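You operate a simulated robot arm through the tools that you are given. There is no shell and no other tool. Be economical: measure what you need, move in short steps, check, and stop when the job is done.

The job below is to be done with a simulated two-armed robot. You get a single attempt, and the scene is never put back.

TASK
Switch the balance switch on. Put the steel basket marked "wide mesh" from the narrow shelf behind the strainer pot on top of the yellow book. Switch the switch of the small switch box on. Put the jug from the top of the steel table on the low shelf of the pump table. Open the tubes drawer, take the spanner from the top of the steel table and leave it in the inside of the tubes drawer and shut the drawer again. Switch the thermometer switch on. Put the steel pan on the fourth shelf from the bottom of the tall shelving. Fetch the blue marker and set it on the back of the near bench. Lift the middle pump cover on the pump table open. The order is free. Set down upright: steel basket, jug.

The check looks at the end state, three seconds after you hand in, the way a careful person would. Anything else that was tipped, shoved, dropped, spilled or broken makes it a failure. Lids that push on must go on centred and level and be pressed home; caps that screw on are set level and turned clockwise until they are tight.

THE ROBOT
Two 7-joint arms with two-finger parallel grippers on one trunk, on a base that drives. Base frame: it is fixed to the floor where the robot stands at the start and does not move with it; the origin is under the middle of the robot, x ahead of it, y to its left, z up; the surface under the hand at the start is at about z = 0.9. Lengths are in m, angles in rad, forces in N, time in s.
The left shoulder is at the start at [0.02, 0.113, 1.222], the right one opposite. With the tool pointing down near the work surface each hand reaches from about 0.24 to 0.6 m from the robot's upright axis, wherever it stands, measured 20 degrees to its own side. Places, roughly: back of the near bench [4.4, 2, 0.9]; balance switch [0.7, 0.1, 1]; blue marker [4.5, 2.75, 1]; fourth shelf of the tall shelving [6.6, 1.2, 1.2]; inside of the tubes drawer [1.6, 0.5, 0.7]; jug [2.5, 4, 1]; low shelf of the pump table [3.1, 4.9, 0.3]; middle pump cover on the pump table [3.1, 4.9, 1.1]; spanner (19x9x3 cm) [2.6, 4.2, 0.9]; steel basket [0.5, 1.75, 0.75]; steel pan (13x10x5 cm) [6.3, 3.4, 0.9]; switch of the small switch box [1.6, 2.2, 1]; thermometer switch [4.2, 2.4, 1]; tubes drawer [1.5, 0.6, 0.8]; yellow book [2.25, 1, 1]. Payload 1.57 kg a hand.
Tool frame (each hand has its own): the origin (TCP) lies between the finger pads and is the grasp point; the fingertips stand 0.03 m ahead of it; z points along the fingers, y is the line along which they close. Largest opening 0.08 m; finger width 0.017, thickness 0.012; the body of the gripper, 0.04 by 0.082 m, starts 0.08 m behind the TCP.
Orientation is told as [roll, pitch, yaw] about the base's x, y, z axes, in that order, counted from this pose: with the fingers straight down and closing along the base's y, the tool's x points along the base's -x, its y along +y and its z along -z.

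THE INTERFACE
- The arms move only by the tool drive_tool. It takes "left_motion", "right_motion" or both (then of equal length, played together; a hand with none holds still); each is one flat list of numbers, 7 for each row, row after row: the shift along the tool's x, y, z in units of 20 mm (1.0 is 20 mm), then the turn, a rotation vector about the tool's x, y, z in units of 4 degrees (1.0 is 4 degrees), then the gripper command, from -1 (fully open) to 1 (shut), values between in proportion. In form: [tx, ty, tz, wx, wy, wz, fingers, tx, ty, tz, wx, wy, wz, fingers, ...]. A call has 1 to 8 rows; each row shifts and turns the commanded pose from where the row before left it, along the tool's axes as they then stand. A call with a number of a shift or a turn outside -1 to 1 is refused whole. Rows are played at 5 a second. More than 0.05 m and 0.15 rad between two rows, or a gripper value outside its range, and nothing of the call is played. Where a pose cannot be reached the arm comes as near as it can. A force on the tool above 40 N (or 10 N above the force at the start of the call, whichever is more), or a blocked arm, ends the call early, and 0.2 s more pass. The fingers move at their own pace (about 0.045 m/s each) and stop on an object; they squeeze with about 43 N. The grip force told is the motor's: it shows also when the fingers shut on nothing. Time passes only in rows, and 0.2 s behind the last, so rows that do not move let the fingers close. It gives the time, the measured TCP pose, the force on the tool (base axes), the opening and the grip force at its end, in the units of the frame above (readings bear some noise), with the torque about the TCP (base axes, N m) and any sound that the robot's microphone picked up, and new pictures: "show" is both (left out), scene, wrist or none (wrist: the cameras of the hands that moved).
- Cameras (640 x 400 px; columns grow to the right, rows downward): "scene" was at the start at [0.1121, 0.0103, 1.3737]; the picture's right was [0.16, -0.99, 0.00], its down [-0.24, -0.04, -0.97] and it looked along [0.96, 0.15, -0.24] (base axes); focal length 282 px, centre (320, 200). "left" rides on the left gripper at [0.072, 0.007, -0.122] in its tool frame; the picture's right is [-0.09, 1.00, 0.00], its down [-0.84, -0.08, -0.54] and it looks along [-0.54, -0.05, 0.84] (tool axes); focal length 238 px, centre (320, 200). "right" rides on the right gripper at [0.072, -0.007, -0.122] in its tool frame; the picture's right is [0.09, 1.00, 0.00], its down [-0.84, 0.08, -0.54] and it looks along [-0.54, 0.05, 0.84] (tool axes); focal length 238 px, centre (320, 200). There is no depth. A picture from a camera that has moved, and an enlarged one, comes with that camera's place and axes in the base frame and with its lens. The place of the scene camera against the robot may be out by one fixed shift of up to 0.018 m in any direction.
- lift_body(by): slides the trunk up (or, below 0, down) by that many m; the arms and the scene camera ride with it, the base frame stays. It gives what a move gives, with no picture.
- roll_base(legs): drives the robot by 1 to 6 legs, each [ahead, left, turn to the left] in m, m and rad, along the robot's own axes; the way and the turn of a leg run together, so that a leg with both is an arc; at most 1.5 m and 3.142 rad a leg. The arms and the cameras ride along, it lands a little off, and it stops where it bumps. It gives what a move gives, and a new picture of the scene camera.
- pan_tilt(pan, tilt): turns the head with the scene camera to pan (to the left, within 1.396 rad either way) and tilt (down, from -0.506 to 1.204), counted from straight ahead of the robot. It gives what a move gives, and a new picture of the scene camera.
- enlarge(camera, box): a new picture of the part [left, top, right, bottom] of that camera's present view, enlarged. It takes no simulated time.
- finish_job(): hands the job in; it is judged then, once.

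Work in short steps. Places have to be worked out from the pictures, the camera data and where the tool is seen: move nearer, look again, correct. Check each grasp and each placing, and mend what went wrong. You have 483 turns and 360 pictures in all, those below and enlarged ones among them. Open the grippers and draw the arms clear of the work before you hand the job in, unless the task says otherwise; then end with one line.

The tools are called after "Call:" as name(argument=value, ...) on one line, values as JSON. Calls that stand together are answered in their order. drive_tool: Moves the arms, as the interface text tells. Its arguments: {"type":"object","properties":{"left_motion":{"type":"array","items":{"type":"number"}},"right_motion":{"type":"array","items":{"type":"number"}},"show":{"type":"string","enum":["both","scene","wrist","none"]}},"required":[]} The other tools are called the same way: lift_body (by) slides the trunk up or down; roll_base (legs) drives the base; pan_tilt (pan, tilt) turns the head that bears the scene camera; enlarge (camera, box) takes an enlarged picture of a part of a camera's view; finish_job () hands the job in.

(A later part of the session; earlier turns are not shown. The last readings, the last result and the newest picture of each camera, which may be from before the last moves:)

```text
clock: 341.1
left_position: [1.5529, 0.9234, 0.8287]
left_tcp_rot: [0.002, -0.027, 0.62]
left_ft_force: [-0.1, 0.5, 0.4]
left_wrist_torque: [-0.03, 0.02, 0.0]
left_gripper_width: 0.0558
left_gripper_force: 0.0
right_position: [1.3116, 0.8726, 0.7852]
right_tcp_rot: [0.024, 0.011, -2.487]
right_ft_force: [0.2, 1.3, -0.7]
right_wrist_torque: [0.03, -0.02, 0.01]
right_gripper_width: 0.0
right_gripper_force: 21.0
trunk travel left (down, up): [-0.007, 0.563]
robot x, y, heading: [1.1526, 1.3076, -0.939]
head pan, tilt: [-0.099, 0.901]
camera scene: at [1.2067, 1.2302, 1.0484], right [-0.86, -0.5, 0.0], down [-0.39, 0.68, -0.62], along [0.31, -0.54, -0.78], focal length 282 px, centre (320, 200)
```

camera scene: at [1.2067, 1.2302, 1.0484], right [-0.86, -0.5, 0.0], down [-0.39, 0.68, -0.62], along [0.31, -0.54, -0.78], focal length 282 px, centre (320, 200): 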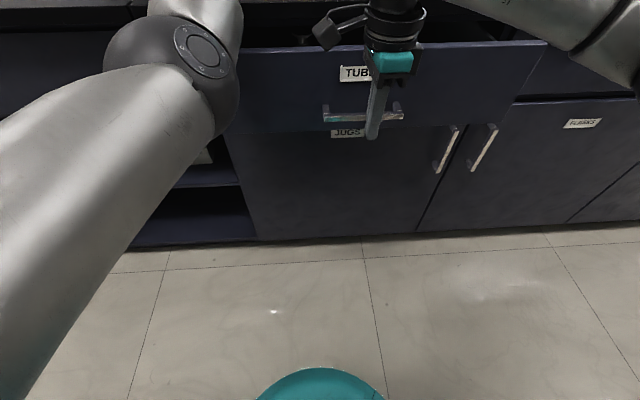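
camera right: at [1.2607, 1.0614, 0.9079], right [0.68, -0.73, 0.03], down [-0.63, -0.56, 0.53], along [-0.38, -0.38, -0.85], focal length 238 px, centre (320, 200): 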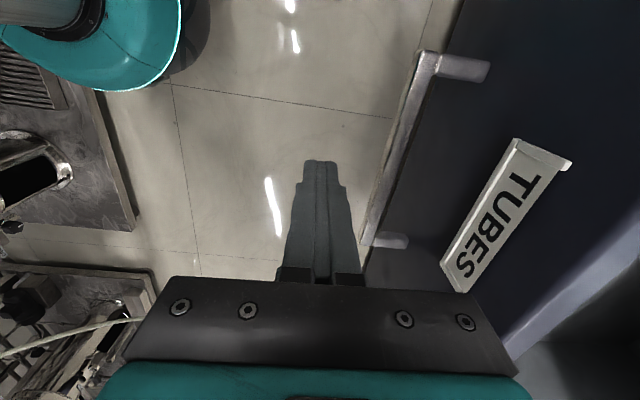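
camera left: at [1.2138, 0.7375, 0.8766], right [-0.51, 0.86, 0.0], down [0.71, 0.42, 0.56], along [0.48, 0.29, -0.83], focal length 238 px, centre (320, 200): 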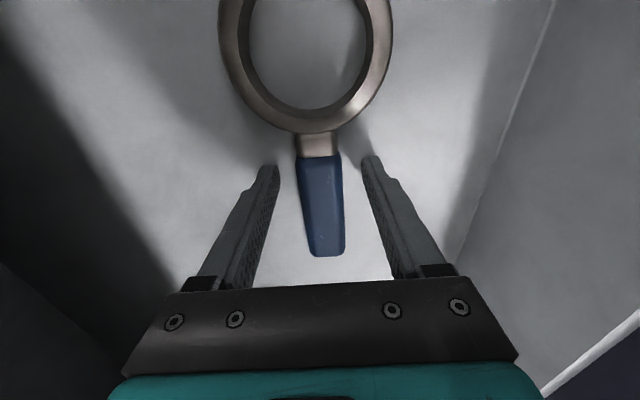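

The left hand is hanging inside the drawer gap. I raise it straight up before pushing further.

Call:
drive_tool(left_motion=[0, 0, -1, 0, 0, 0, 1, 0, 0, -1, 0, 0, 0, 1, 0, 0, -1, 0, 0, 0, 1, 0, 0, -1, 0, 0, 0, 1, 0, 0, -1, 0, 0, 0, 1, 0, 0, -1, 0, 0, 0, 1, 0, 0, -1, 0, 0, 0, 1, 0, 0, -1, 0, 0, 0, 1], show="both")

```text
clock: 342.9
left_position: [1.5408, 0.939, 0.9771]
left_tcp_rot: [-0.01, -0.021, 0.623]
left_ft_force: [-0.7, 0.0, 0.2]
left_wrist_torque: [-0.03, 0.01, -0.03]
left_gripper_width: 0.0002
left_gripper_force: 21.2
left hand out of reach, approached as far as the arm can: row 5, 6, 7, 8
right_position: [1.3108, 0.8732, 0.7875]
right_tcp_rot: [0.024, 0.014, -2.488]
right_ft_force: [-0.3, 0.1, 0.1]
right_wrist_torque: [-0.02, -0.02, 0.01]
right_gripper_width: 0.0
right_gripper_force: 21.3
trunk travel left (down, up): [-0.007, 0.563]
robot x, y, heading: [1.1547, 1.312, -0.943]
head pan, tilt: [-0.099, 0.901]
camera scene: at [1.2066, 1.2304, 1.0484], right [-0.86, -0.5, 0.0], down [-0.39, 0.68, -0.62], along [0.31, -0.54, -0.78], focal length 282 px, centre (320, 200)
camera left: at [1.4762, 0.9026, 1.0976], right [-0.51, 0.86, -0.01], down [0.71, 0.42, 0.56], along [0.49, 0.28, -0.83], focal length 238 px, centre (320, 200)
```

scene: 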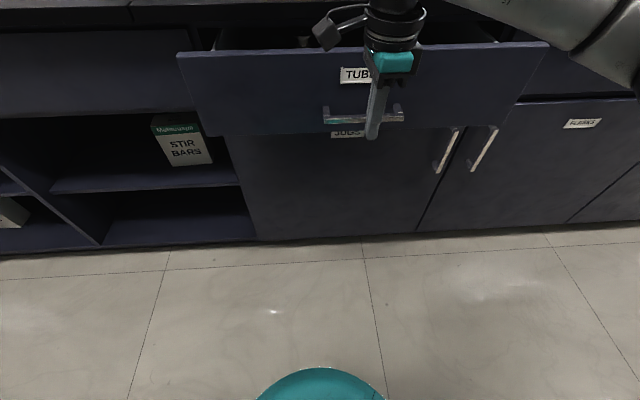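
left: 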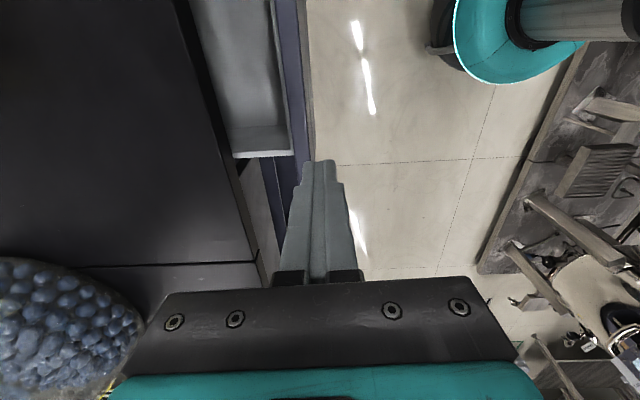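

The left hand was beyond the drawer's end, and nothing was touched. Now I lift the right hand, tilt it forward again, and back off for the second push.

Call:
drive_tool(right_motion=[0, -0.3, -1, 0, 0, 0, 1, 0, -0.3, -1, 0, 0, 0, 1, 0, 0, -1, 0, 0, 0, 1, 0, 0, -1, -1, 0, 0, 1, 0, 0, -1, -1, 0, 0, 1, 0, 0, -0.5, -1, 0, 0, 1, 0, 0, 0, -1, 0, 0, 1, 0, 0, 0, -1, 0, 0, 1], show="none")

Call:
roll_base(legs=[[-0.14, 0, 0]])

Call:
drive_tool(right_motion=[0, 0, 0, -1, 0, 0, 1, 0, 0, 0, -1, 0, 0, 1, 0, 0, 0, -1, 0, 0, 1, 0, 0, 0, -1, 0, 0, 1, 0, 0, 0, -1, 0, 0, 1, 0, 0, 0, -1, 0, 0, 1, 0, 0, 0, -1, 0, 0, 1, 0, 0, 0, -1, 0, 0, 1], show="both")

```text
clock: 344.7
left_position: [1.5404, 0.9381, 0.9759]
left_tcp_rot: [-0.012, -0.023, 0.623]
left_ft_force: [0.3, 0.2, 0.0]
left_wrist_torque: [-0.02, -0.01, 0.04]
left_gripper_width: 0.0
left_gripper_force: 21.3
right_position: [1.3003, 0.8859, 0.8945]
right_tcp_rot: [0.375, 0.014, -2.486]
right_ft_force: [0.7, 0.0, 0.7]
right_wrist_torque: [-0.03, 0.02, -0.02]
right_gripper_width: 0.0001
right_gripper_force: 21.5
trunk travel left (down, up): [-0.007, 0.563]
robot x, y, heading: [1.154, 1.3062, -0.942]
head pan, tilt: [-0.099, 0.901]
```

```text
clock: 346.0
left_position: [1.4573, 1.0547, 0.9766]
left_tcp_rot: [-0.009, -0.023, 0.624]
left_ft_force: [-0.2, -0.5, -0.7]
left_wrist_torque: [-0.02, -0.01, -0.02]
left_gripper_width: 0.0
left_gripper_force: 20.7
right_position: [1.2158, 1.0023, 0.8956]
right_tcp_rot: [0.372, 0.012, -2.488]
right_ft_force: [0.9, -0.6, -0.2]
right_wrist_torque: [-0.04, -0.04, -0.02]
right_gripper_width: 0.0
right_gripper_force: 21.3
trunk travel left (down, up): [-0.007, 0.563]
robot x, y, heading: [1.0704, 1.4219, -0.946]
head pan, tilt: [-0.099, 0.901]
camera scene: at [1.1236, 1.3447, 1.0485], right [-0.86, -0.5, 0.0], down [-0.39, 0.68, -0.62], along [0.31, -0.54, -0.78], focal length 282 px, centre (320, 200)
```

scene: 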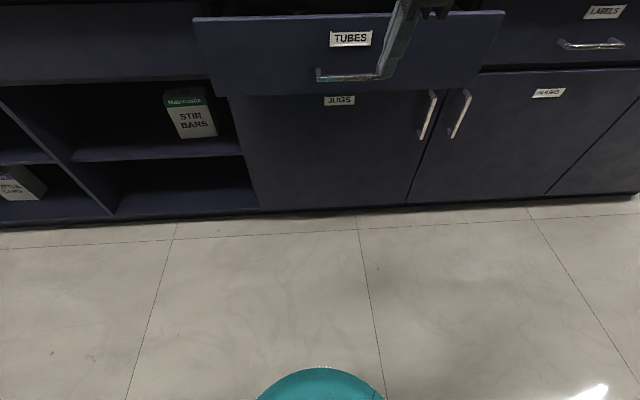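

```text
clock: 347.8
left_position: [1.4587, 1.0532, 0.9752]
left_tcp_rot: [-0.009, -0.022, 0.621]
left_ft_force: [-0.5, 0.8, 0.2]
left_wrist_torque: [-0.01, -0.01, 0.0]
left_gripper_width: 0.0004
left_gripper_force: 21.3
right_position: [1.2169, 1.0008, 0.8957]
right_tcp_rot: [0.933, 0.014, -2.488]
right_ft_force: [0.8, -0.1, -0.7]
right_wrist_torque: [0.02, 0.01, -0.02]
right_gripper_width: 0.0
right_gripper_force: 21.5
trunk travel left (down, up): [-0.007, 0.563]
robot x, y, heading: [1.072, 1.4204, -0.943]
head pan, tilt: [-0.099, 0.901]
camera scene: at [1.1237, 1.3447, 1.0484], right [-0.86, -0.5, 0.0], down [-0.39, 0.68, -0.62], along [0.31, -0.54, -0.78], focal length 282 px, centre (320, 200)
camera right: at [1.2109, 1.1256, 0.9633], right [0.43, -0.42, 0.8], down [-0.91, -0.2, 0.37], along [0.01, -0.88, -0.47], focal length 238 px, centre (320, 200)
```

scene: 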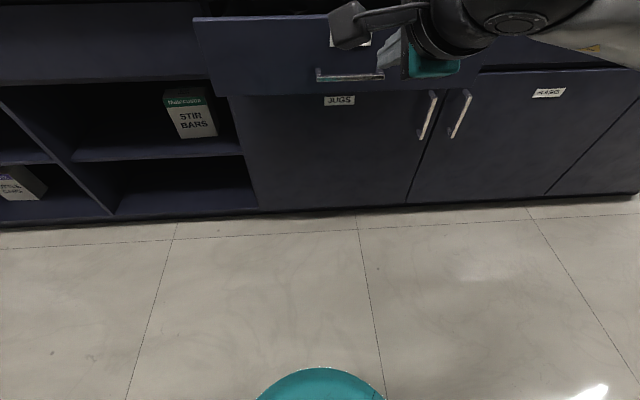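
right: 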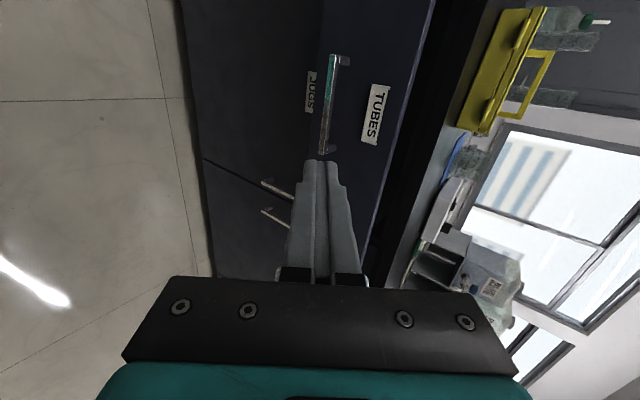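

The handle is straight along the fingers. I extend to just short of it.

Call:
drive_tool(right_motion=[0, 0.1, 1, 0, 0, 0, 1, 0, 0.1, 1, 0, 0, 0, 1, 0, 0.1, 1, 0, 0, 0, 1, 0, 0.1, 1, 0, 0, 0, 1, 0, 0, 1, 0, 0, 0, 1, 0, 0, 1, 0, 0, 0, 1, 0, 0, 1, 0, 0, 0, 1, 0, 0, 1, 0, 0, 0, 1], show="wrist")

```text
clock: 349.6
left_position: [1.4576, 1.0529, 0.9763]
left_tcp_rot: [-0.011, -0.024, 0.623]
left_ft_force: [0.1, -1.1, 0.2]
left_wrist_torque: [0.0, -0.01, -0.04]
left_gripper_width: 0.0
left_gripper_force: 21.1
right_position: [1.2983, 0.8956, 0.8059]
right_tcp_rot: [0.934, 0.012, -2.487]
right_ft_force: [-0.1, -0.4, -0.3]
right_wrist_torque: [0.03, 0.03, -0.01]
right_gripper_width: 0.0003
right_gripper_force: 21.0
trunk travel left (down, up): [-0.007, 0.563]
robot x, y, heading: [1.0717, 1.4254, -0.947]
head pan, tilt: [-0.099, 0.901]
camera right: at [1.2928, 1.0208, 0.8734], right [0.43, -0.42, 0.8], down [-0.9, -0.2, 0.37], along [0.01, -0.88, -0.47], focal length 238 px, centre (320, 200)
```

right: 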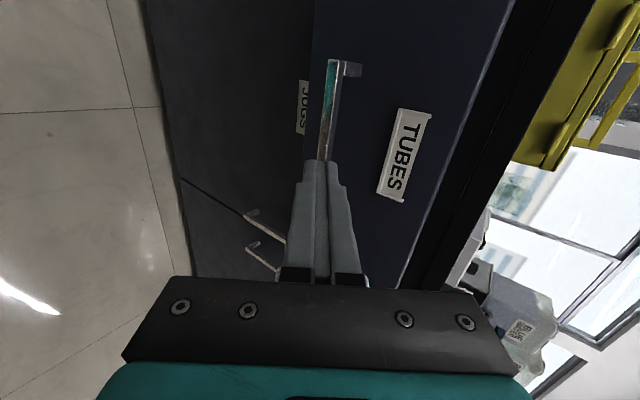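

Call:
drive_tool(right_motion=[0, 0, 1, 0, 0, 0, 1, 0, 0, 0.7, 0, 0, 0, 1], show="none")

Call:
roll_base(legs=[[0.1, 0, 0]])

Call:
drive_tool(right_motion=[0, 0, 0, 0, 0, 0, 1], show="wrist")

```text
clock: 350.2
left_position: [1.4576, 1.0537, 0.975]
left_tcp_rot: [-0.011, -0.023, 0.625]
left_ft_force: [-0.3, -0.4, 1.3]
left_wrist_torque: [0.0, 0.02, 0.0]
left_gripper_width: 0.0
left_gripper_force: 21.1
right_position: [1.3147, 0.8745, 0.7862]
right_tcp_rot: [0.931, 0.015, -2.488]
right_ft_force: [1.1, -1.1, 0.4]
right_wrist_torque: [0.01, 0.01, 0.02]
right_gripper_width: 0.0001
right_gripper_force: 21.8
trunk travel left (down, up): [-0.007, 0.563]
robot x, y, heading: [1.0686, 1.4231, -0.943]
head pan, tilt: [-0.099, 0.901]
```

```text
clock: 351.4
left_position: [1.5176, 0.9731, 0.9768]
left_tcp_rot: [-0.01, -0.024, 0.624]
left_ft_force: [-0.1, -0.2, -0.2]
left_wrist_torque: [0.04, 0.03, 0.01]
left_gripper_width: 0.0002
left_gripper_force: 21.5
right_position: [1.3739, 0.7937, 0.7885]
right_tcp_rot: [0.935, 0.013, -2.487]
right_ft_force: [0.2, -1.7, 2.9]
right_wrist_torque: [-0.1, -0.05, 0.02]
right_gripper_width: 0.0
right_gripper_force: 21.1
trunk travel left (down, up): [-0.007, 0.563]
robot x, y, heading: [1.127, 1.3437, -0.941]
head pan, tilt: [-0.099, 0.901]
camera scene: at [1.1823, 1.2638, 1.0485], right [-0.86, -0.5, 0.0], down [-0.39, 0.68, -0.62], along [0.31, -0.54, -0.78], focal length 282 px, centre (320, 200)
```

scene: 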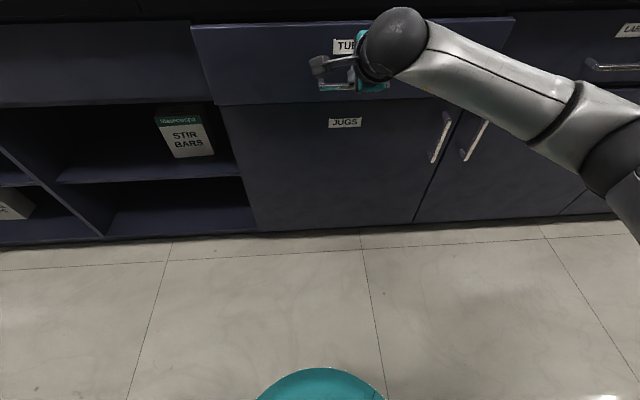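

```text
clock: 351.8
left_position: [1.5161, 0.9724, 0.9761]
left_tcp_rot: [-0.01, -0.023, 0.622]
left_ft_force: [-0.5, 0.2, 0.5]
left_wrist_torque: [-0.02, -0.02, 0.01]
left_gripper_width: 0.0
left_gripper_force: 21.6
right_position: [1.3744, 0.7929, 0.788]
right_tcp_rot: [0.935, 0.011, -2.488]
right_ft_force: [1.0, 0.1, 0.6]
right_wrist_torque: [-0.03, -0.02, 0.03]
right_gripper_width: 0.0
right_gripper_force: 21.1
trunk travel left (down, up): [-0.007, 0.563]
robot x, y, heading: [1.1284, 1.3416, -0.942]
head pan, tilt: [-0.099, 0.901]
camera right: at [1.3675, 0.9175, 0.8549], right [0.42, -0.42, 0.8], down [-0.91, -0.2, 0.37], along [0.01, -0.88, -0.47], focal length 238 px, centre (320, 200)
```

right: 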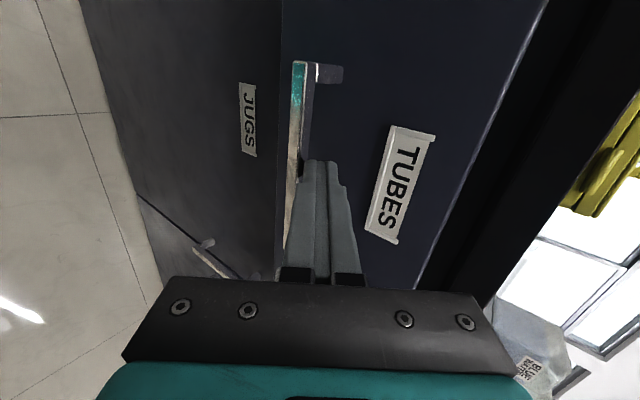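

The tip is on the drawer front, behind the bar, and about 6 cm remain. I push on.

Call:
roll_base(legs=[[0.05, 0, 0]])

Call:
drive_tool(right_motion=[0, 0.3, 0.4, 0, 0, 0, 1, 0, 0.3, 0.4, 0, 0, 0, 1, 0, 0.3, 0.4, 0, 0, 0, 1, 0, 0.3, 0.4, 0, 0, 0, 1], show="both")

```text
clock: 352.7
left_position: [1.5452, 0.9323, 0.9772]
left_tcp_rot: [-0.011, -0.023, 0.621]
left_ft_force: [-0.1, 0.5, 0.3]
left_wrist_torque: [0.03, -0.01, -0.03]
left_gripper_width: 0.0
left_gripper_force: 21.5
right_position: [1.4026, 0.7536, 0.7868]
right_tcp_rot: [0.934, 0.013, -2.488]
right_ft_force: [0.1, 0.1, -0.5]
right_wrist_torque: [-0.02, 0.02, 0.01]
right_gripper_width: 0.0001
right_gripper_force: 21.7
trunk travel left (down, up): [-0.007, 0.563]
robot x, y, heading: [1.1578, 1.3039, -0.943]
head pan, tilt: [-0.099, 0.901]
camera scene: at [1.2115, 1.2233, 1.0484], right [-0.86, -0.5, 0.0], down [-0.39, 0.68, -0.62], along [0.31, -0.54, -0.78], focal length 282 px, centre (320, 200)
```

scene: 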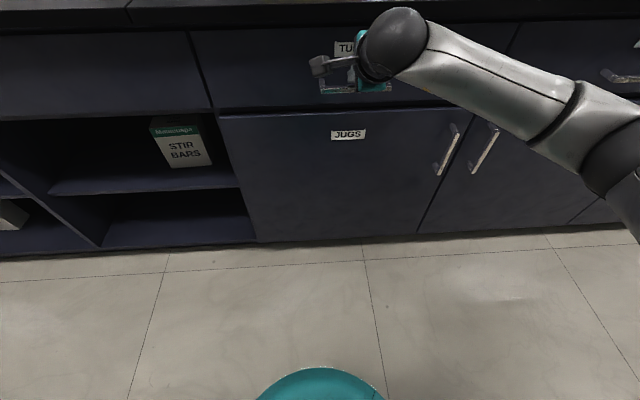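

```text
clock: 353.3
left_position: [1.5413, 0.934, 0.9772]
left_tcp_rot: [-0.014, -0.023, 0.62]
left_ft_force: [0.2, -0.6, 1.0]
left_wrist_torque: [-0.01, -0.04, -0.02]
left_gripper_width: 0.0
left_gripper_force: 21.1
right_position: [1.4087, 0.7446, 0.7876]
right_tcp_rot: [0.925, 0.013, -2.489]
right_ft_force: [-18.6, 20.2, 10.8]
right_wrist_torque: [-0.1, 0.09, -0.24]
right_gripper_width: 0.0001
right_gripper_force: 21.0
trunk travel left (down, up): [-0.007, 0.563]
robot x, y, heading: [1.1588, 1.3035, -0.942]
head pan, tilt: [-0.099, 0.901]
stopped in row 3 (right hand): the force on the tool passed its limit at 53 N (the readings are from after the stop); the commanded pose is now the measured one
camera scene: at [1.2086, 1.2264, 1.0488], right [-0.87, -0.5, 0.0], down [-0.39, 0.68, -0.62], along [0.31, -0.54, -0.78], focal length 282 px, centre (320, 200)
camera right: at [1.4035, 0.8681, 0.8559], right [0.43, -0.43, 0.8], down [-0.9, -0.2, 0.38], along [0.0, -0.88, -0.47], focal length 238 px, centre (320, 200)
```

scene: 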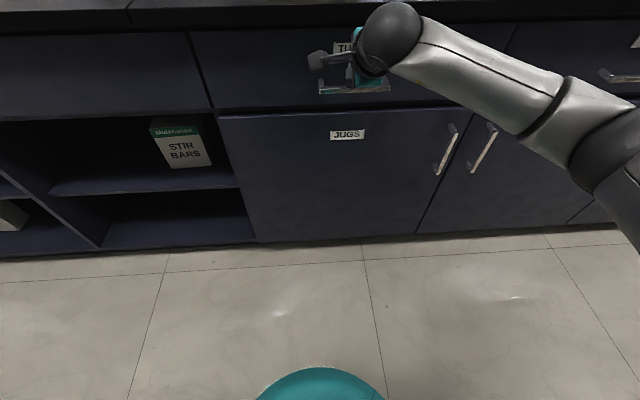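
right: 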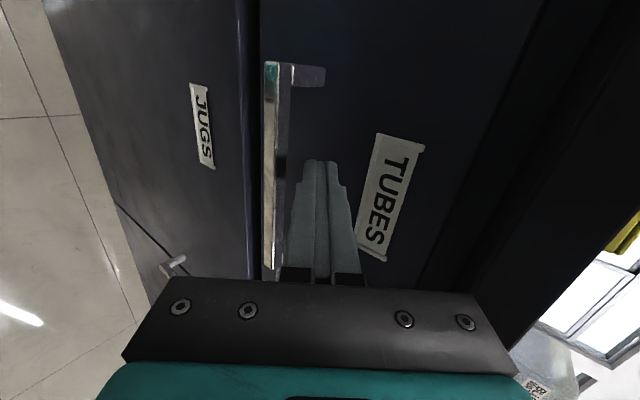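

A firm stop, and the drawer is flush with its neighbours. I retract the hand and check.

Call:
drive_tool(right_motion=[0, 0.2, -0.5, 0, 0, 0, 1, 0, 0.2, -1, 0, 0, 0, 1, 0, 0, -1, 0, 0, 0, 1, 0, 0, -1, 0, 0, 0, 1, 0, 0, -1, 0, 0, 0, 1], show="none")

Call:
roll_base(legs=[[-0.1, 0, 0]])

Call:
lift_body(by=0.28)

Call:
enlarge(camera="scene", box=[160, 60, 560, 260])

```text
clock: 354.5
left_position: [1.5444, 0.9315, 0.9767]
left_tcp_rot: [-0.01, -0.022, 0.622]
left_ft_force: [-0.6, 0.0, 0.4]
left_wrist_torque: [0.0, 0.0, 0.0]
left_gripper_width: 0.0
left_gripper_force: 21.4
right_position: [1.3687, 0.7934, 0.845]
right_tcp_rot: [0.922, 0.012, -2.489]
right_ft_force: [-0.3, -0.7, -0.1]
right_wrist_torque: [-0.01, 0.0, 0.01]
right_gripper_width: 0.0
right_gripper_force: 21.4
trunk travel left (down, up): [-0.007, 0.563]
robot x, y, heading: [1.1561, 1.3019, -0.945]
head pan, tilt: [-0.099, 0.901]
```

```text
clock: 355.6
left_position: [1.4841, 1.0139, 0.9762]
left_tcp_rot: [-0.01, -0.023, 0.619]
left_ft_force: [0.0, -0.3, 1.4]
left_wrist_torque: [0.02, -0.02, 0.0]
left_gripper_width: 0.0
left_gripper_force: 21.6
right_position: [1.3095, 0.8751, 0.8452]
right_tcp_rot: [0.921, 0.014, -2.49]
right_ft_force: [1.0, -0.3, 0.0]
right_wrist_torque: [0.0, 0.01, 0.01]
right_gripper_width: 0.0
right_gripper_force: 21.4
trunk travel left (down, up): [-0.007, 0.563]
robot x, y, heading: [1.1005, 1.3814, -0.948]
head pan, tilt: [-0.099, 0.901]
camera scene: at [1.1518, 1.3057, 1.0484], right [-0.87, -0.5, 0.0], down [-0.39, 0.68, -0.62], along [0.31, -0.54, -0.78], focal length 282 px, centre (320, 200)
```

scene: 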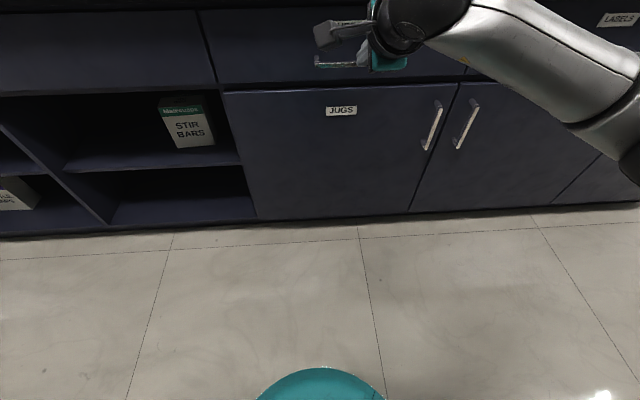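

```text
clock: 358.5
left_position: [1.4848, 1.0146, 1.256]
left_tcp_rot: [-0.011, -0.022, 0.619]
left_ft_force: [0.3, -0.1, 0.1]
left_wrist_torque: [0.0, -0.01, 0.0]
left_gripper_width: 0.0
left_gripper_force: 20.6
right_position: [1.3103, 0.8753, 1.1255]
right_tcp_rot: [0.922, 0.013, -2.491]
right_ft_force: [0.2, 0.4, 0.0]
right_wrist_torque: [-0.03, -0.01, -0.01]
right_gripper_width: 0.0
right_gripper_force: 21.5
trunk travel left (down, up): [-0.287, 0.283]
robot x, y, heading: [1.0962, 1.384, -0.942]
head pan, tilt: [-0.099, 0.901]
```

```text
1.60 times, centred on (360, 160) of scene
camera zoom: at [1.1519, 1.3055, 1.3284], right [-0.87, -0.5, 0.0], down [-0.39, 0.68, -0.62], along [0.31, -0.54, -0.78], focal length 451 px, centre (256, 264)
```

zoom: 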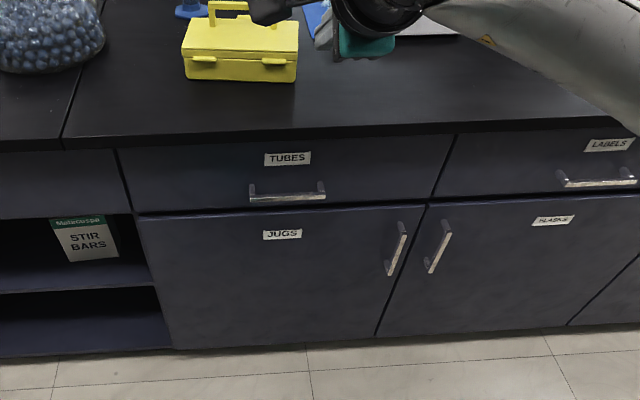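

The TUBES drawer is shut and flush. Now I restore both hands to pointing straight down in their natural orientation.

Call:
drive_tool(left_motion=[0, 0, 0, 0, 0, 1, -1, 0, 0, 0, 0, 0, 1, -1, 0, 0, 0, 0, 0, 1, -1, 0, 0, 0, 0, 0, 1, -1, 0, 0, 0, 0, 0, 1, -1, 0, 0, 0, 0, 0, 1, -1, 0, 0, 0, 0, 0, 1, -1, 0, 0, 0, 0, 0, 1, -1], right_motion=[0, 0, -0.5, 1, 0, 0, 1, 0, 0, -0.5, 1, 0, 0, 1, 0, 0, -0.5, 1, 0, 0, 1, 0, 0, -0.5, 1, 0, 0, 1, 0, 0, -0.5, 1, 0, 0, 1, 0, 0, -0.5, 1, 0, 0, 1, 0, 0, -0.5, 1, 0, 0, 1, 0, 0, -0.5, 1, 0, 0, 1], show="none")

Call:
drive_tool(left_motion=[0, 0, 0, 0, 0, 1, -1, 0, 0, 0, 0, 0, 1, -1, 0, 0, 0, 0, 0, 1, -1, 0, 0, 0, 0, 0, 1, -1, 0, 0, 0, 0, 0, 1, -1, 0, 0, 0, 0, 0, 1, -1, 0, 0, 0, 0, 0, 1, -1, 0, 0, 0, 0, 0, 1, -1], right_motion=[0, 0, 0, 1, 0, 0, 1, 0, 0, 0, 1, 0, 0, 1, 0, 0, 0, 1, 0, 0, 1, 0, 0, 0, 1, 0, 0, 1, 0, 0, 0, 1, 0, 0, 1, 0, 0, 0, 0, 0, -1, 1, 0, 0, 0, 0, 0, -1, 1, 0, 0, 0, 0, 0, -1, 1], show="none")

Call:
drive_tool(left_motion=[0, 0, 0, 0, 0, 1, -1, 0, 0, 0, 0, 0, 1, -1, 0, 0, 0, 0, 0, 1, -1, 0, 0, 0, 0, 0, 1, -1, 0, 0, 0, 0, 0, 1, -1, 0, 0, 0, 0, 0, 1, -1, 0, 0, 0, 0, 0, 0.4, -1, 0, 0, 0, 0, 0, 0, -1], right_motion=[0, 0, 0, 0, 0, -1, 1, 0, 0, 0, 0, 0, -1, 1, 0, 0, 0, 0, 0, -1, 1, 0, 0, 0, 0, 0, -1, 1, 0, 0, 0, 0, 0, -1, 1, 0, 0, 0, 0, 0, -1, 1, 0, 0, 0, 0, 0, -1, 1, 0, 0, 0, 0, 0, -1, 1], show="none")

Call:
drive_tool(right_motion=[0, 0, 0, 0, 0, -1, 1, 0, 0, 0, 0, 0, -1, 1, 0, 0, 0, 0, 0, -1, 1, 0, 0, 0, 0, 0, -1, 1, 0, 0, 0, 0, 0, -1, 1, 0, 0, 0, 0, 0, -1, 1, 0, 0, 0, 0, 0, -1, 1, 0, 0, 0, 0, 0, -1, 1], show="none")

```text
clock: 360.3
left_position: [1.4855, 1.014, 1.2557]
left_tcp_rot: [0.004, -0.026, 0.058]
left_ft_force: [-0.5, 0.0, 1.0]
left_wrist_torque: [0.01, -0.02, 0.01]
left_gripper_width: 0.08
left_gripper_force: 0.1
right_position: [1.279, 0.9129, 1.1873]
right_tcp_rot: [0.363, 0.012, -2.489]
right_ft_force: [0.1, -0.6, -0.2]
right_wrist_torque: [-0.02, 0.0, -0.02]
right_gripper_width: 0.0
right_gripper_force: 21.0
trunk travel left (down, up): [-0.287, 0.283]
robot x, y, heading: [1.0966, 1.3837, -0.948]
head pan, tilt: [-0.099, 0.901]
```

```text
clock: 362.1
left_position: [1.4844, 1.0127, 1.2558]
left_tcp_rot: [0.016, -0.019, -0.499]
left_ft_force: [-0.2, -0.2, -1.1]
left_wrist_torque: [0.01, 0.03, 0.03]
left_gripper_width: 0.08
left_gripper_force: 0.1
right_position: [1.2802, 0.9134, 1.1871]
right_tcp_rot: [0.018, 0.01, -2.278]
right_ft_force: [-0.7, 0.2, -1.2]
right_wrist_torque: [0.0, -0.04, -0.03]
right_gripper_width: 0.0
right_gripper_force: 21.1
trunk travel left (down, up): [-0.287, 0.283]
robot x, y, heading: [1.0991, 1.3821, -0.95]
head pan, tilt: [-0.099, 0.901]
```

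```text
clock: 363.9
left_position: [1.4854, 1.0132, 1.2556]
left_tcp_rot: [0.023, -0.013, -0.946]
left_ft_force: [-0.9, -0.1, 0.5]
left_wrist_torque: [0.01, -0.01, 0.02]
left_gripper_width: 0.0799
left_gripper_force: 0.0
right_position: [1.2785, 0.9127, 1.1867]
right_tcp_rot: [0.019, -0.002, -1.722]
right_ft_force: [-0.2, 0.2, 0.2]
right_wrist_torque: [-0.02, -0.01, 0.0]
right_gripper_width: 0.0
right_gripper_force: 21.6
trunk travel left (down, up): [-0.287, 0.283]
robot x, y, heading: [1.0954, 1.3849, -0.946]
head pan, tilt: [-0.099, 0.901]
```

```text
clock: 365.7
left_position: [1.4848, 1.0127, 1.2566]
left_tcp_rot: [0.023, -0.012, -0.945]
left_ft_force: [0.3, -0.1, 0.3]
left_wrist_torque: [0.0, -0.04, 0.02]
left_gripper_width: 0.0799
left_gripper_force: 0.1
right_position: [1.2797, 0.9134, 1.1866]
right_tcp_rot: [0.015, -0.012, -1.163]
right_ft_force: [0.0, 0.3, 0.0]
right_wrist_torque: [-0.02, -0.02, -0.01]
right_gripper_width: 0.0003
right_gripper_force: 21.1
trunk travel left (down, up): [-0.287, 0.283]
robot x, y, heading: [1.0992, 1.3819, -0.948]
head pan, tilt: [-0.099, 0.901]
```

Now to the thermometer. I turn along the aisle and drive to about a = 4.6.

Call:
roll_base(legs=[[0, 0, 1.57], [1.4, -0.1, 0], [1.4, -0.1, 0], [0.15, 0, 0]])

Call:
pan_tilt(pan=-0.9, tilt=0.55)

```text
clock: 384.1
left_position: [3.9915, 3.327, 1.2558]
left_tcp_rot: [0.023, -0.01, 0.624]
left_ft_force: [-0.2, 0.4, -0.2]
left_wrist_torque: [0.01, 0.01, 0.01]
left_gripper_width: 0.0799
left_gripper_force: 0.0
right_position: [4.0905, 3.1202, 1.1856]
right_tcp_rot: [0.016, -0.01, 0.404]
right_ft_force: [-0.1, -0.1, 0.0]
right_wrist_torque: [0.02, 0.04, -0.01]
right_gripper_width: 0.0
right_gripper_force: 21.3
trunk travel left (down, up): [-0.287, 0.283]
robot x, y, heading: [3.6213, 2.9411, 0.619]
head pan, tilt: [-0.099, 0.901]
camera scene: at [3.7045, 2.9806, 1.3283], right [0.5, -0.87, 0.0], down [-0.68, -0.39, -0.62], along [0.54, 0.31, -0.78], focal length 282 px, centre (320, 200)
```

scene: 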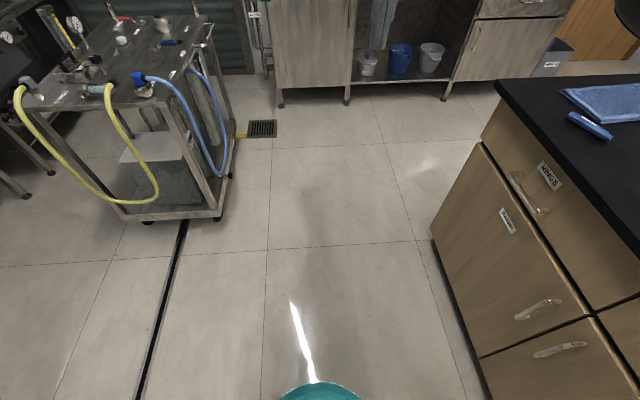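

```text
clock: 385.2
left_position: [3.9914, 3.3254, 1.2567]
left_tcp_rot: [0.022, -0.012, 0.623]
left_ft_force: [0.6, -0.4, -0.2]
left_wrist_torque: [0.01, 0.0, 0.0]
left_gripper_width: 0.0803
left_gripper_force: 0.0
right_position: [4.0909, 3.1195, 1.1866]
right_tcp_rot: [0.016, -0.009, 0.404]
right_ft_force: [-0.1, 0.6, 0.0]
right_wrist_torque: [0.02, -0.02, 0.0]
right_gripper_width: 0.0
right_gripper_force: 21.2
trunk travel left (down, up): [-0.287, 0.283]
robot x, y, heading: [3.6234, 2.943, 0.617]
head pan, tilt: [-0.901, 0.55]
camera scene: at [3.7245, 2.9177, 1.3577], right [-0.28, -0.96, 0.0], down [-0.5, 0.14, -0.85], along [0.82, -0.24, -0.52], focal length 282 px, centre (320, 200)
```

scene: 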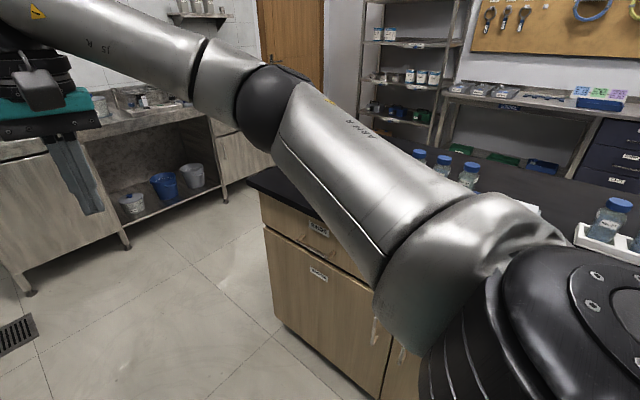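

I turn right to face the bench here.

Call:
roll_base(legs=[[0, 0.05, 0], [0, 0, -1.565]])

Call:
pan_tilt(pan=0.15, tilt=0.65)

```text
clock: 390.0
left_position: [3.9695, 2.6036, 1.2564]
left_tcp_rot: [0.022, -0.014, -0.963]
left_ft_force: [0.1, 0.2, -0.3]
left_wrist_torque: [-0.02, 0.0, -0.02]
left_gripper_width: 0.0801
left_gripper_force: 0.0
right_position: [3.7622, 2.5088, 1.1878]
right_tcp_rot: [0.016, -0.011, -1.184]
right_ft_force: [0.4, 0.3, -0.7]
right_wrist_torque: [-0.02, 0.04, 0.03]
right_gripper_width: 0.0
right_gripper_force: 21.4
trunk travel left (down, up): [-0.287, 0.283]
robot x, y, heading: [3.5909, 2.9858, -0.969]
head pan, tilt: [-0.901, 0.55]
camera scene: at [3.5803, 2.8832, 1.3577], right [-0.96, 0.29, 0.0], down [0.15, 0.5, -0.85], along [-0.25, -0.82, -0.52], focal length 282 px, centre (320, 200)
```

scene: 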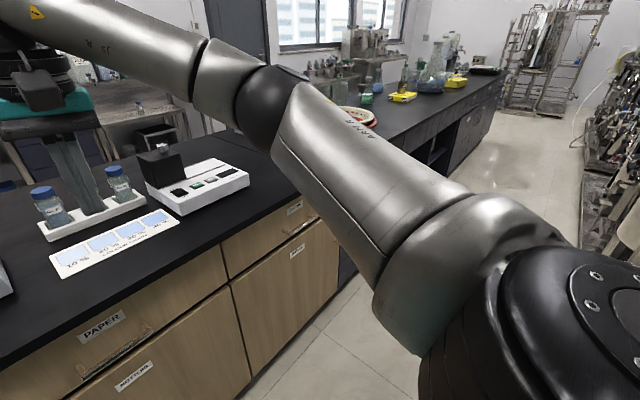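

```text
clock: 391.3
left_position: [3.9697, 2.6041, 1.256]
left_tcp_rot: [0.022, -0.012, -0.963]
left_ft_force: [0.4, 0.3, -0.3]
left_wrist_torque: [-0.01, -0.02, 0.01]
left_gripper_width: 0.08
left_gripper_force: 0.0
right_position: [3.7622, 2.5083, 1.1866]
right_tcp_rot: [0.017, -0.009, -1.183]
right_ft_force: [0.0, -0.7, 0.5]
right_wrist_torque: [0.01, 0.02, 0.04]
right_gripper_width: 0.0003
right_gripper_force: 21.7
trunk travel left (down, up): [-0.287, 0.283]
robot x, y, heading: [3.5914, 2.9804, -0.966]
head pan, tilt: [0.15, 0.649]
camera scene: at [3.666, 2.9058, 1.3489], right [-0.73, -0.68, 0.0], down [-0.41, 0.44, -0.8], along [0.55, -0.58, -0.6], focal length 282 px, centre (320, 200)
```

scene: 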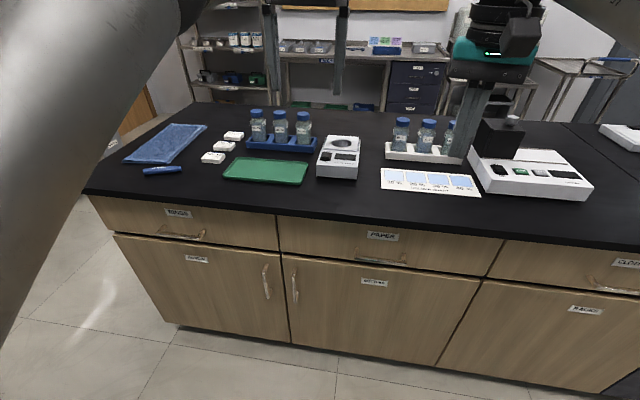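

Call:
enlarge(camera="scene", box=[290, 110, 390, 200])

Call:
enlarge(camera="left", box=[0, 0, 640, 400])

```text
4.44 times, centred on (340, 155) of scene
camera zoom: at [3.666, 2.9058, 1.3489], right [-0.73, -0.68, 0.0], down [-0.41, 0.44, -0.8], along [0.55, -0.58, -0.6], focal length 1253 px, centre (231, 400)
```

zoom: 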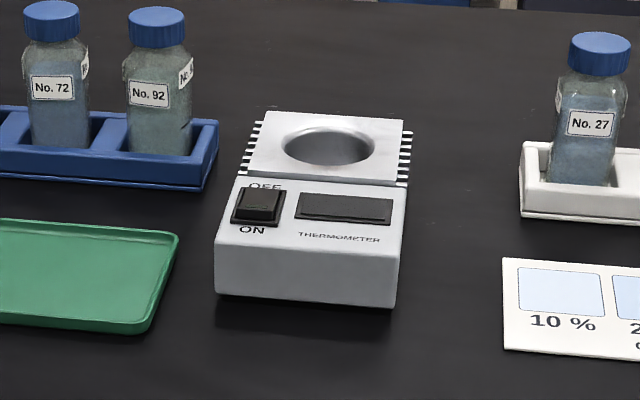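

```text
1.00 times, centred on (320, 200) of left (not enlarged: the box is as wide or as high as the picture)
camera zoom: at [3.9322, 2.6668, 1.3785], right [0.87, 0.49, 0.02], down [0.4, -0.73, 0.55], along [0.29, -0.47, -0.83], focal length 238 px, centre (320, 200)
```

zoom: 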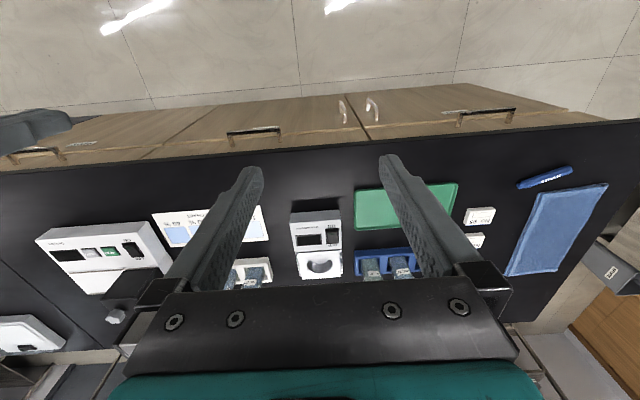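

The thermometer's rocker has ON on the near side, at about (4.157, 2.357, 0.95). I drive 0.24 m closer and close the left fingers.

Call:
roll_base(legs=[[0.24, 0, 0]])

Call:
drive_tool(left_motion=[0, 0, 1, 0, 0, 0, 1, 0, 0, 1, 0, 0, 0, 1, 0, 0, 1, 0, 0, 0, 1, 0, 0, 1, 0, 0, 0, 1, 0, 0, 1, 0, 0, 0, 1, 0, 0, 1, 0, 0, 0, 1], show="wrist")

```text
clock: 393.1
left_position: [4.1054, 2.4082, 1.2562]
left_tcp_rot: [0.022, -0.011, -0.962]
left_ft_force: [0.1, -0.3, 0.8]
left_wrist_torque: [0.02, 0.02, -0.01]
left_gripper_width: 0.0797
left_gripper_force: 0.2
right_position: [3.8975, 2.3123, 1.1868]
right_tcp_rot: [0.014, -0.01, -1.182]
right_ft_force: [1.5, -0.5, -0.1]
right_wrist_torque: [0.01, 0.01, 0.01]
right_gripper_width: 0.0001
right_gripper_force: 21.2
trunk travel left (down, up): [-0.287, 0.283]
robot x, y, heading: [3.7243, 2.7873, -0.962]
head pan, tilt: [0.15, 0.649]
camera scene: at [3.8014, 2.7098, 1.3489], right [-0.73, -0.68, 0.0], down [-0.41, 0.44, -0.8], along [0.55, -0.58, -0.61], focal length 282 px, centre (320, 200)
```

scene: 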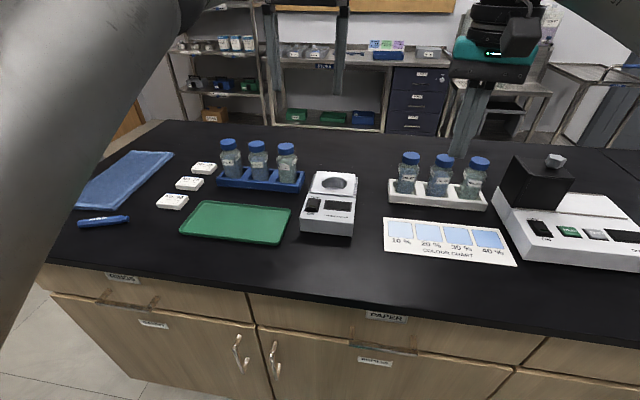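

```text
clock: 394.4
left_position: [4.1232, 2.3778, 1.1485]
left_tcp_rot: [0.022, -0.009, -0.963]
left_ft_force: [-0.8, -0.2, -0.2]
left_wrist_torque: [-0.01, -0.02, 0.01]
left_gripper_width: 0.0001
left_gripper_force: 21.2
left hand out of reach, approached as far as the arm can: row 1, 2, 3, 4, 5, 6
right_position: [3.8982, 2.3127, 1.1877]
right_tcp_rot: [0.015, -0.014, -1.183]
right_ft_force: [0.8, -0.4, -0.1]
right_wrist_torque: [0.01, -0.01, 0.03]
right_gripper_width: 0.0
right_gripper_force: 21.7
trunk travel left (down, up): [-0.287, 0.283]
robot x, y, heading: [3.7263, 2.7882, -0.966]
head pan, tilt: [0.15, 0.649]
camera left: at [4.0851, 2.4398, 1.2704], right [0.87, 0.49, 0.02], down [0.4, -0.73, 0.55], along [0.29, -0.47, -0.84], focal length 238 px, centre (320, 200)
```

left: 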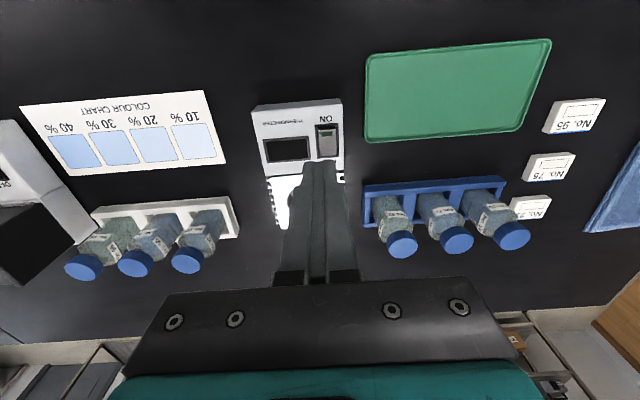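

The ON end is at about (4.149, 2.359). I align and descend.

Call:
drive_tool(left_motion=[-0.5, 0.25, 0.9, 0, 0, 0, 1, -0.5, 0.25, 0.9, 0, 0, 0, 1, -0.5, 0, 0.9, 0, 0, 0, 1, 0, 0, 0.9, 0, 0, 0, 1, 0, 0, 0.9, 0, 0, 0, 1, 0, 0, 0.9, 0, 0, 0, 1], show="wrist")

```text
clock: 395.9
left_position: [4.1385, 2.3696, 1.0388]
left_tcp_rot: [0.022, -0.011, -0.963]
left_ft_force: [0.4, 0.1, 0.4]
left_wrist_torque: [-0.01, 0.0, 0.0]
left_gripper_width: 0.0001
left_gripper_force: 21.6
left hand out of reach, approached as far as the arm can: row 1, 2, 3
right_position: [3.8984, 2.3127, 1.1864]
right_tcp_rot: [0.014, -0.013, -1.184]
right_ft_force: [-0.2, -0.1, -0.6]
right_wrist_torque: [0.01, 0.0, 0.02]
right_gripper_width: 0.0
right_gripper_force: 21.2
trunk travel left (down, up): [-0.287, 0.283]
robot x, y, heading: [3.7242, 2.7857, -0.97]
head pan, tilt: [0.15, 0.649]
camera left: at [4.1009, 2.4323, 1.1611], right [0.87, 0.49, 0.02], down [0.4, -0.73, 0.55], along [0.29, -0.47, -0.84], focal length 238 px, centre (320, 200)
```

left: 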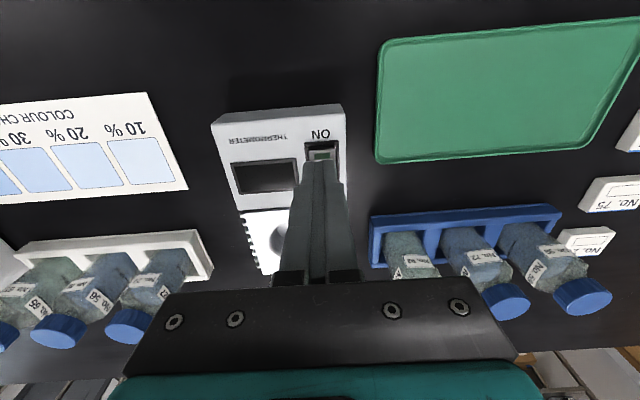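

I make a final alignment, then press down in small steps.

Call:
drive_tool(left_motion=[-0.45, 0.2, 0.5, 0, 0, 0, 1, 0, 0, 0.9, 0, 0, 0, 1, 0, 0, 0.6, 0, 0, 0, 1, 0, 0, 0.3, 0, 0, 0, 1, 0, 0, 0.3, 0, 0, 0, 1, 0, 0, 0.3, 0, 0, 0, 1, 0, 0, 0.3, 0, 0, 0, 1], show="wrist")

```text
clock: 397.4
left_position: [4.1439, 2.3721, 0.9818]
left_tcp_rot: [0.024, -0.025, -0.964]
left_ft_force: [-2.3, 5.8, 28.7]
left_wrist_torque: [-0.09, 0.0, -0.15]
left_gripper_width: 0.0
left_gripper_force: 21.2
left hand out of reach, approached as far as the arm can: row 1
right_position: [3.8957, 2.3145, 1.1898]
right_tcp_rot: [0.017, -0.013, -1.183]
right_ft_force: [0.8, 0.1, -1.3]
right_wrist_torque: [0.02, 0.0, 0.01]
right_gripper_width: 0.0
right_gripper_force: 21.6
trunk travel left (down, up): [-0.287, 0.283]
robot x, y, heading: [3.7231, 2.787, -0.97]
head pan, tilt: [0.15, 0.649]
heard: click
camera left: at [4.1054, 2.436, 1.1045], right [0.87, 0.49, 0.02], down [0.4, -0.73, 0.56], along [0.29, -0.48, -0.83], focal length 238 px, centre (320, 200)
```

left: 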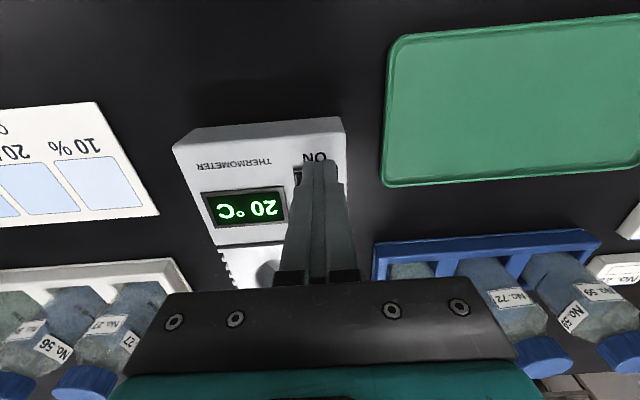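

The thermometer reads 20 °C, so it is on. I raise the left hand, back off slightly and move left along the bench towards the blue marker, turning the right hand on the way.

Call:
drive_tool(left_motion=[0, 0, -1, 0, 0, 0, 1, 0, 0, -1, 0, 0, 0, 1, 0, 0, -1, 0, 0, 0, 1, 0, 0, -1, 0, 0, 0, 1, 0.5, 0, -1, 0, 0, 0, -1, 0.5, 0, -1, 0, 0, 0, -1, 0.5, 0, -1, 0, 0, 0, -1, 0.5, 0, -1, 0, 0, 0, -1], right_motion=[0.5, 0, -0.5, 0, 0, 1, -1, 0.5, 0, -0.5, 0, 0, 1, -1, 0.5, 0, -0.5, 0, 0, 1, -1, 0, 0, -0.5, 0, 0, 1, -1, 0, 0, 0, 0, 0, 1, -1, 0, 0, 0, 0, 0, 1, -1, 0, 0, 0, 0, 0, 1, -1, 0, 0, 0, 0, 0, 1, -1], show="none")

Call:
drive_tool(left_motion=[0.5, 0, -1, 0, 0, 0, -1, 0.5, 0, -1, 0, 0, 0, -1, 0.5, 0, -1, 0, 0, 0, -1, 0.5, 0, 0, 0, 0, 0, -1, 0, 0, 0, 0, 0, 0, -1, 0, 0, 0, 0, 0, 0, -1], right_motion=[0, 0, 0, 0, 0, 1, -1, 0, 0, 0, 0, 0, 1, -1, 0, 0, 0, 0, 0, 1, -1, 0, 0, 0, 0, 0, 1, -1, 0, 0, 0, 0, 0, 1, -1, 0, 0, 0, 0, 0, 1, -1], show="none")

Call:
roll_base(legs=[[-0.1, 0, 0], [0, 0.7, 0]])

Call:
pan_tilt(pan=-0.1, tilt=0.75)

```text
clock: 399.2
left_position: [4.1218, 2.3951, 1.136]
left_tcp_rot: [0.022, -0.01, -0.964]
left_ft_force: [0.1, 0.4, 0.1]
left_wrist_torque: [0.01, -0.01, 0.03]
left_gripper_width: 0.08
left_gripper_force: 0.0
left hand out of reach, approached as far as the arm can: row 6, 8
right_position: [3.8878, 2.3417, 1.2274]
right_tcp_rot: [0.017, -0.001, -1.743]
right_ft_force: [0.0, 0.3, 0.0]
right_wrist_torque: [-0.02, -0.01, -0.01]
right_gripper_width: 0.0799
right_gripper_force: 0.1
trunk travel left (down, up): [-0.287, 0.283]
robot x, y, heading: [3.728, 2.7877, -0.969]
head pan, tilt: [0.15, 0.649]
```

```text
clock: 400.6
left_position: [4.1193, 2.4036, 1.201]
left_tcp_rot: [0.022, -0.009, -0.965]
left_ft_force: [-0.2, 0.2, -0.3]
left_wrist_torque: [0.02, -0.02, 0.0]
left_gripper_width: 0.08
left_gripper_force: 0.0
left hand out of reach, approached as far as the arm can: row 1, 2, 3, 4
right_position: [3.8872, 2.3409, 1.2269]
right_tcp_rot: [0.019, 0.008, -2.164]
right_ft_force: [0.2, -0.1, 0.0]
right_wrist_torque: [-0.01, 0.03, 0.01]
right_gripper_width: 0.08
right_gripper_force: 0.0
trunk travel left (down, up): [-0.287, 0.283]
robot x, y, heading: [3.7262, 2.7856, -0.965]
head pan, tilt: [0.15, 0.649]
```

```text
clock: 405.2
left_position: [4.6339, 2.8829, 1.1994]
left_tcp_rot: [0.025, -0.009, -0.96]
left_ft_force: [-0.4, -0.3, 0.7]
left_wrist_torque: [0.0, -0.01, 0.03]
left_gripper_width: 0.0802
left_gripper_force: 0.0
right_position: [4.4037, 2.8186, 1.2259]
right_tcp_rot: [0.018, 0.006, -2.158]
right_ft_force: [0.3, 0.0, -0.8]
right_wrist_torque: [-0.07, 0.01, -0.01]
right_gripper_width: 0.08
right_gripper_force: 0.0
trunk travel left (down, up): [-0.287, 0.283]
robot x, y, heading: [4.2363, 3.2629, -0.965]
head pan, tilt: [0.15, 0.649]
camera scene: at [4.3155, 3.1883, 1.3489], right [-0.73, -0.69, 0.0], down [-0.42, 0.44, -0.8], along [0.55, -0.58, -0.6], focal length 282 px, centre (320, 200)
```

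scene: 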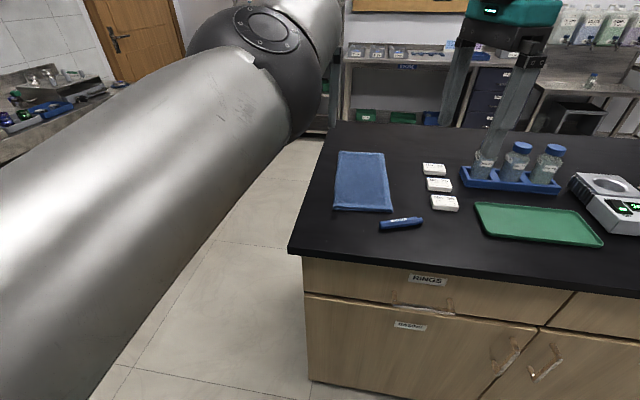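

```text
clock: 406.0
left_position: [4.6346, 2.8819, 1.201]
left_tcp_rot: [0.024, -0.009, -0.959]
left_ft_force: [-0.5, -0.7, -0.8]
left_wrist_torque: [0.01, 0.01, 0.0]
left_gripper_width: 0.08
left_gripper_force: 0.1
right_position: [4.4031, 2.8185, 1.2254]
right_tcp_rot: [0.018, 0.007, -2.158]
right_ft_force: [-0.3, -0.3, 0.6]
right_wrist_torque: [0.02, 0.05, -0.01]
right_gripper_width: 0.08
right_gripper_force: 0.1
trunk travel left (down, up): [-0.287, 0.283]
robot x, y, heading: [4.2414, 3.2654, -0.96]
head pan, tilt: [-0.099, 0.75]
camera scene: at [4.296, 3.1787, 1.3404], right [-0.87, -0.49, 0.0], down [-0.33, 0.6, -0.73], along [0.36, -0.64, -0.68], focal length 282 px, centre (320, 200)
```

scene: 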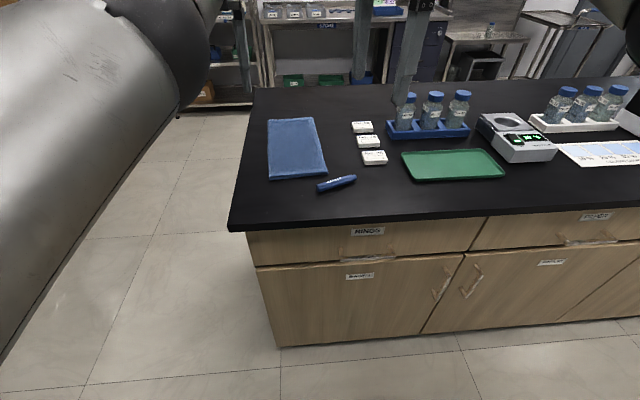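

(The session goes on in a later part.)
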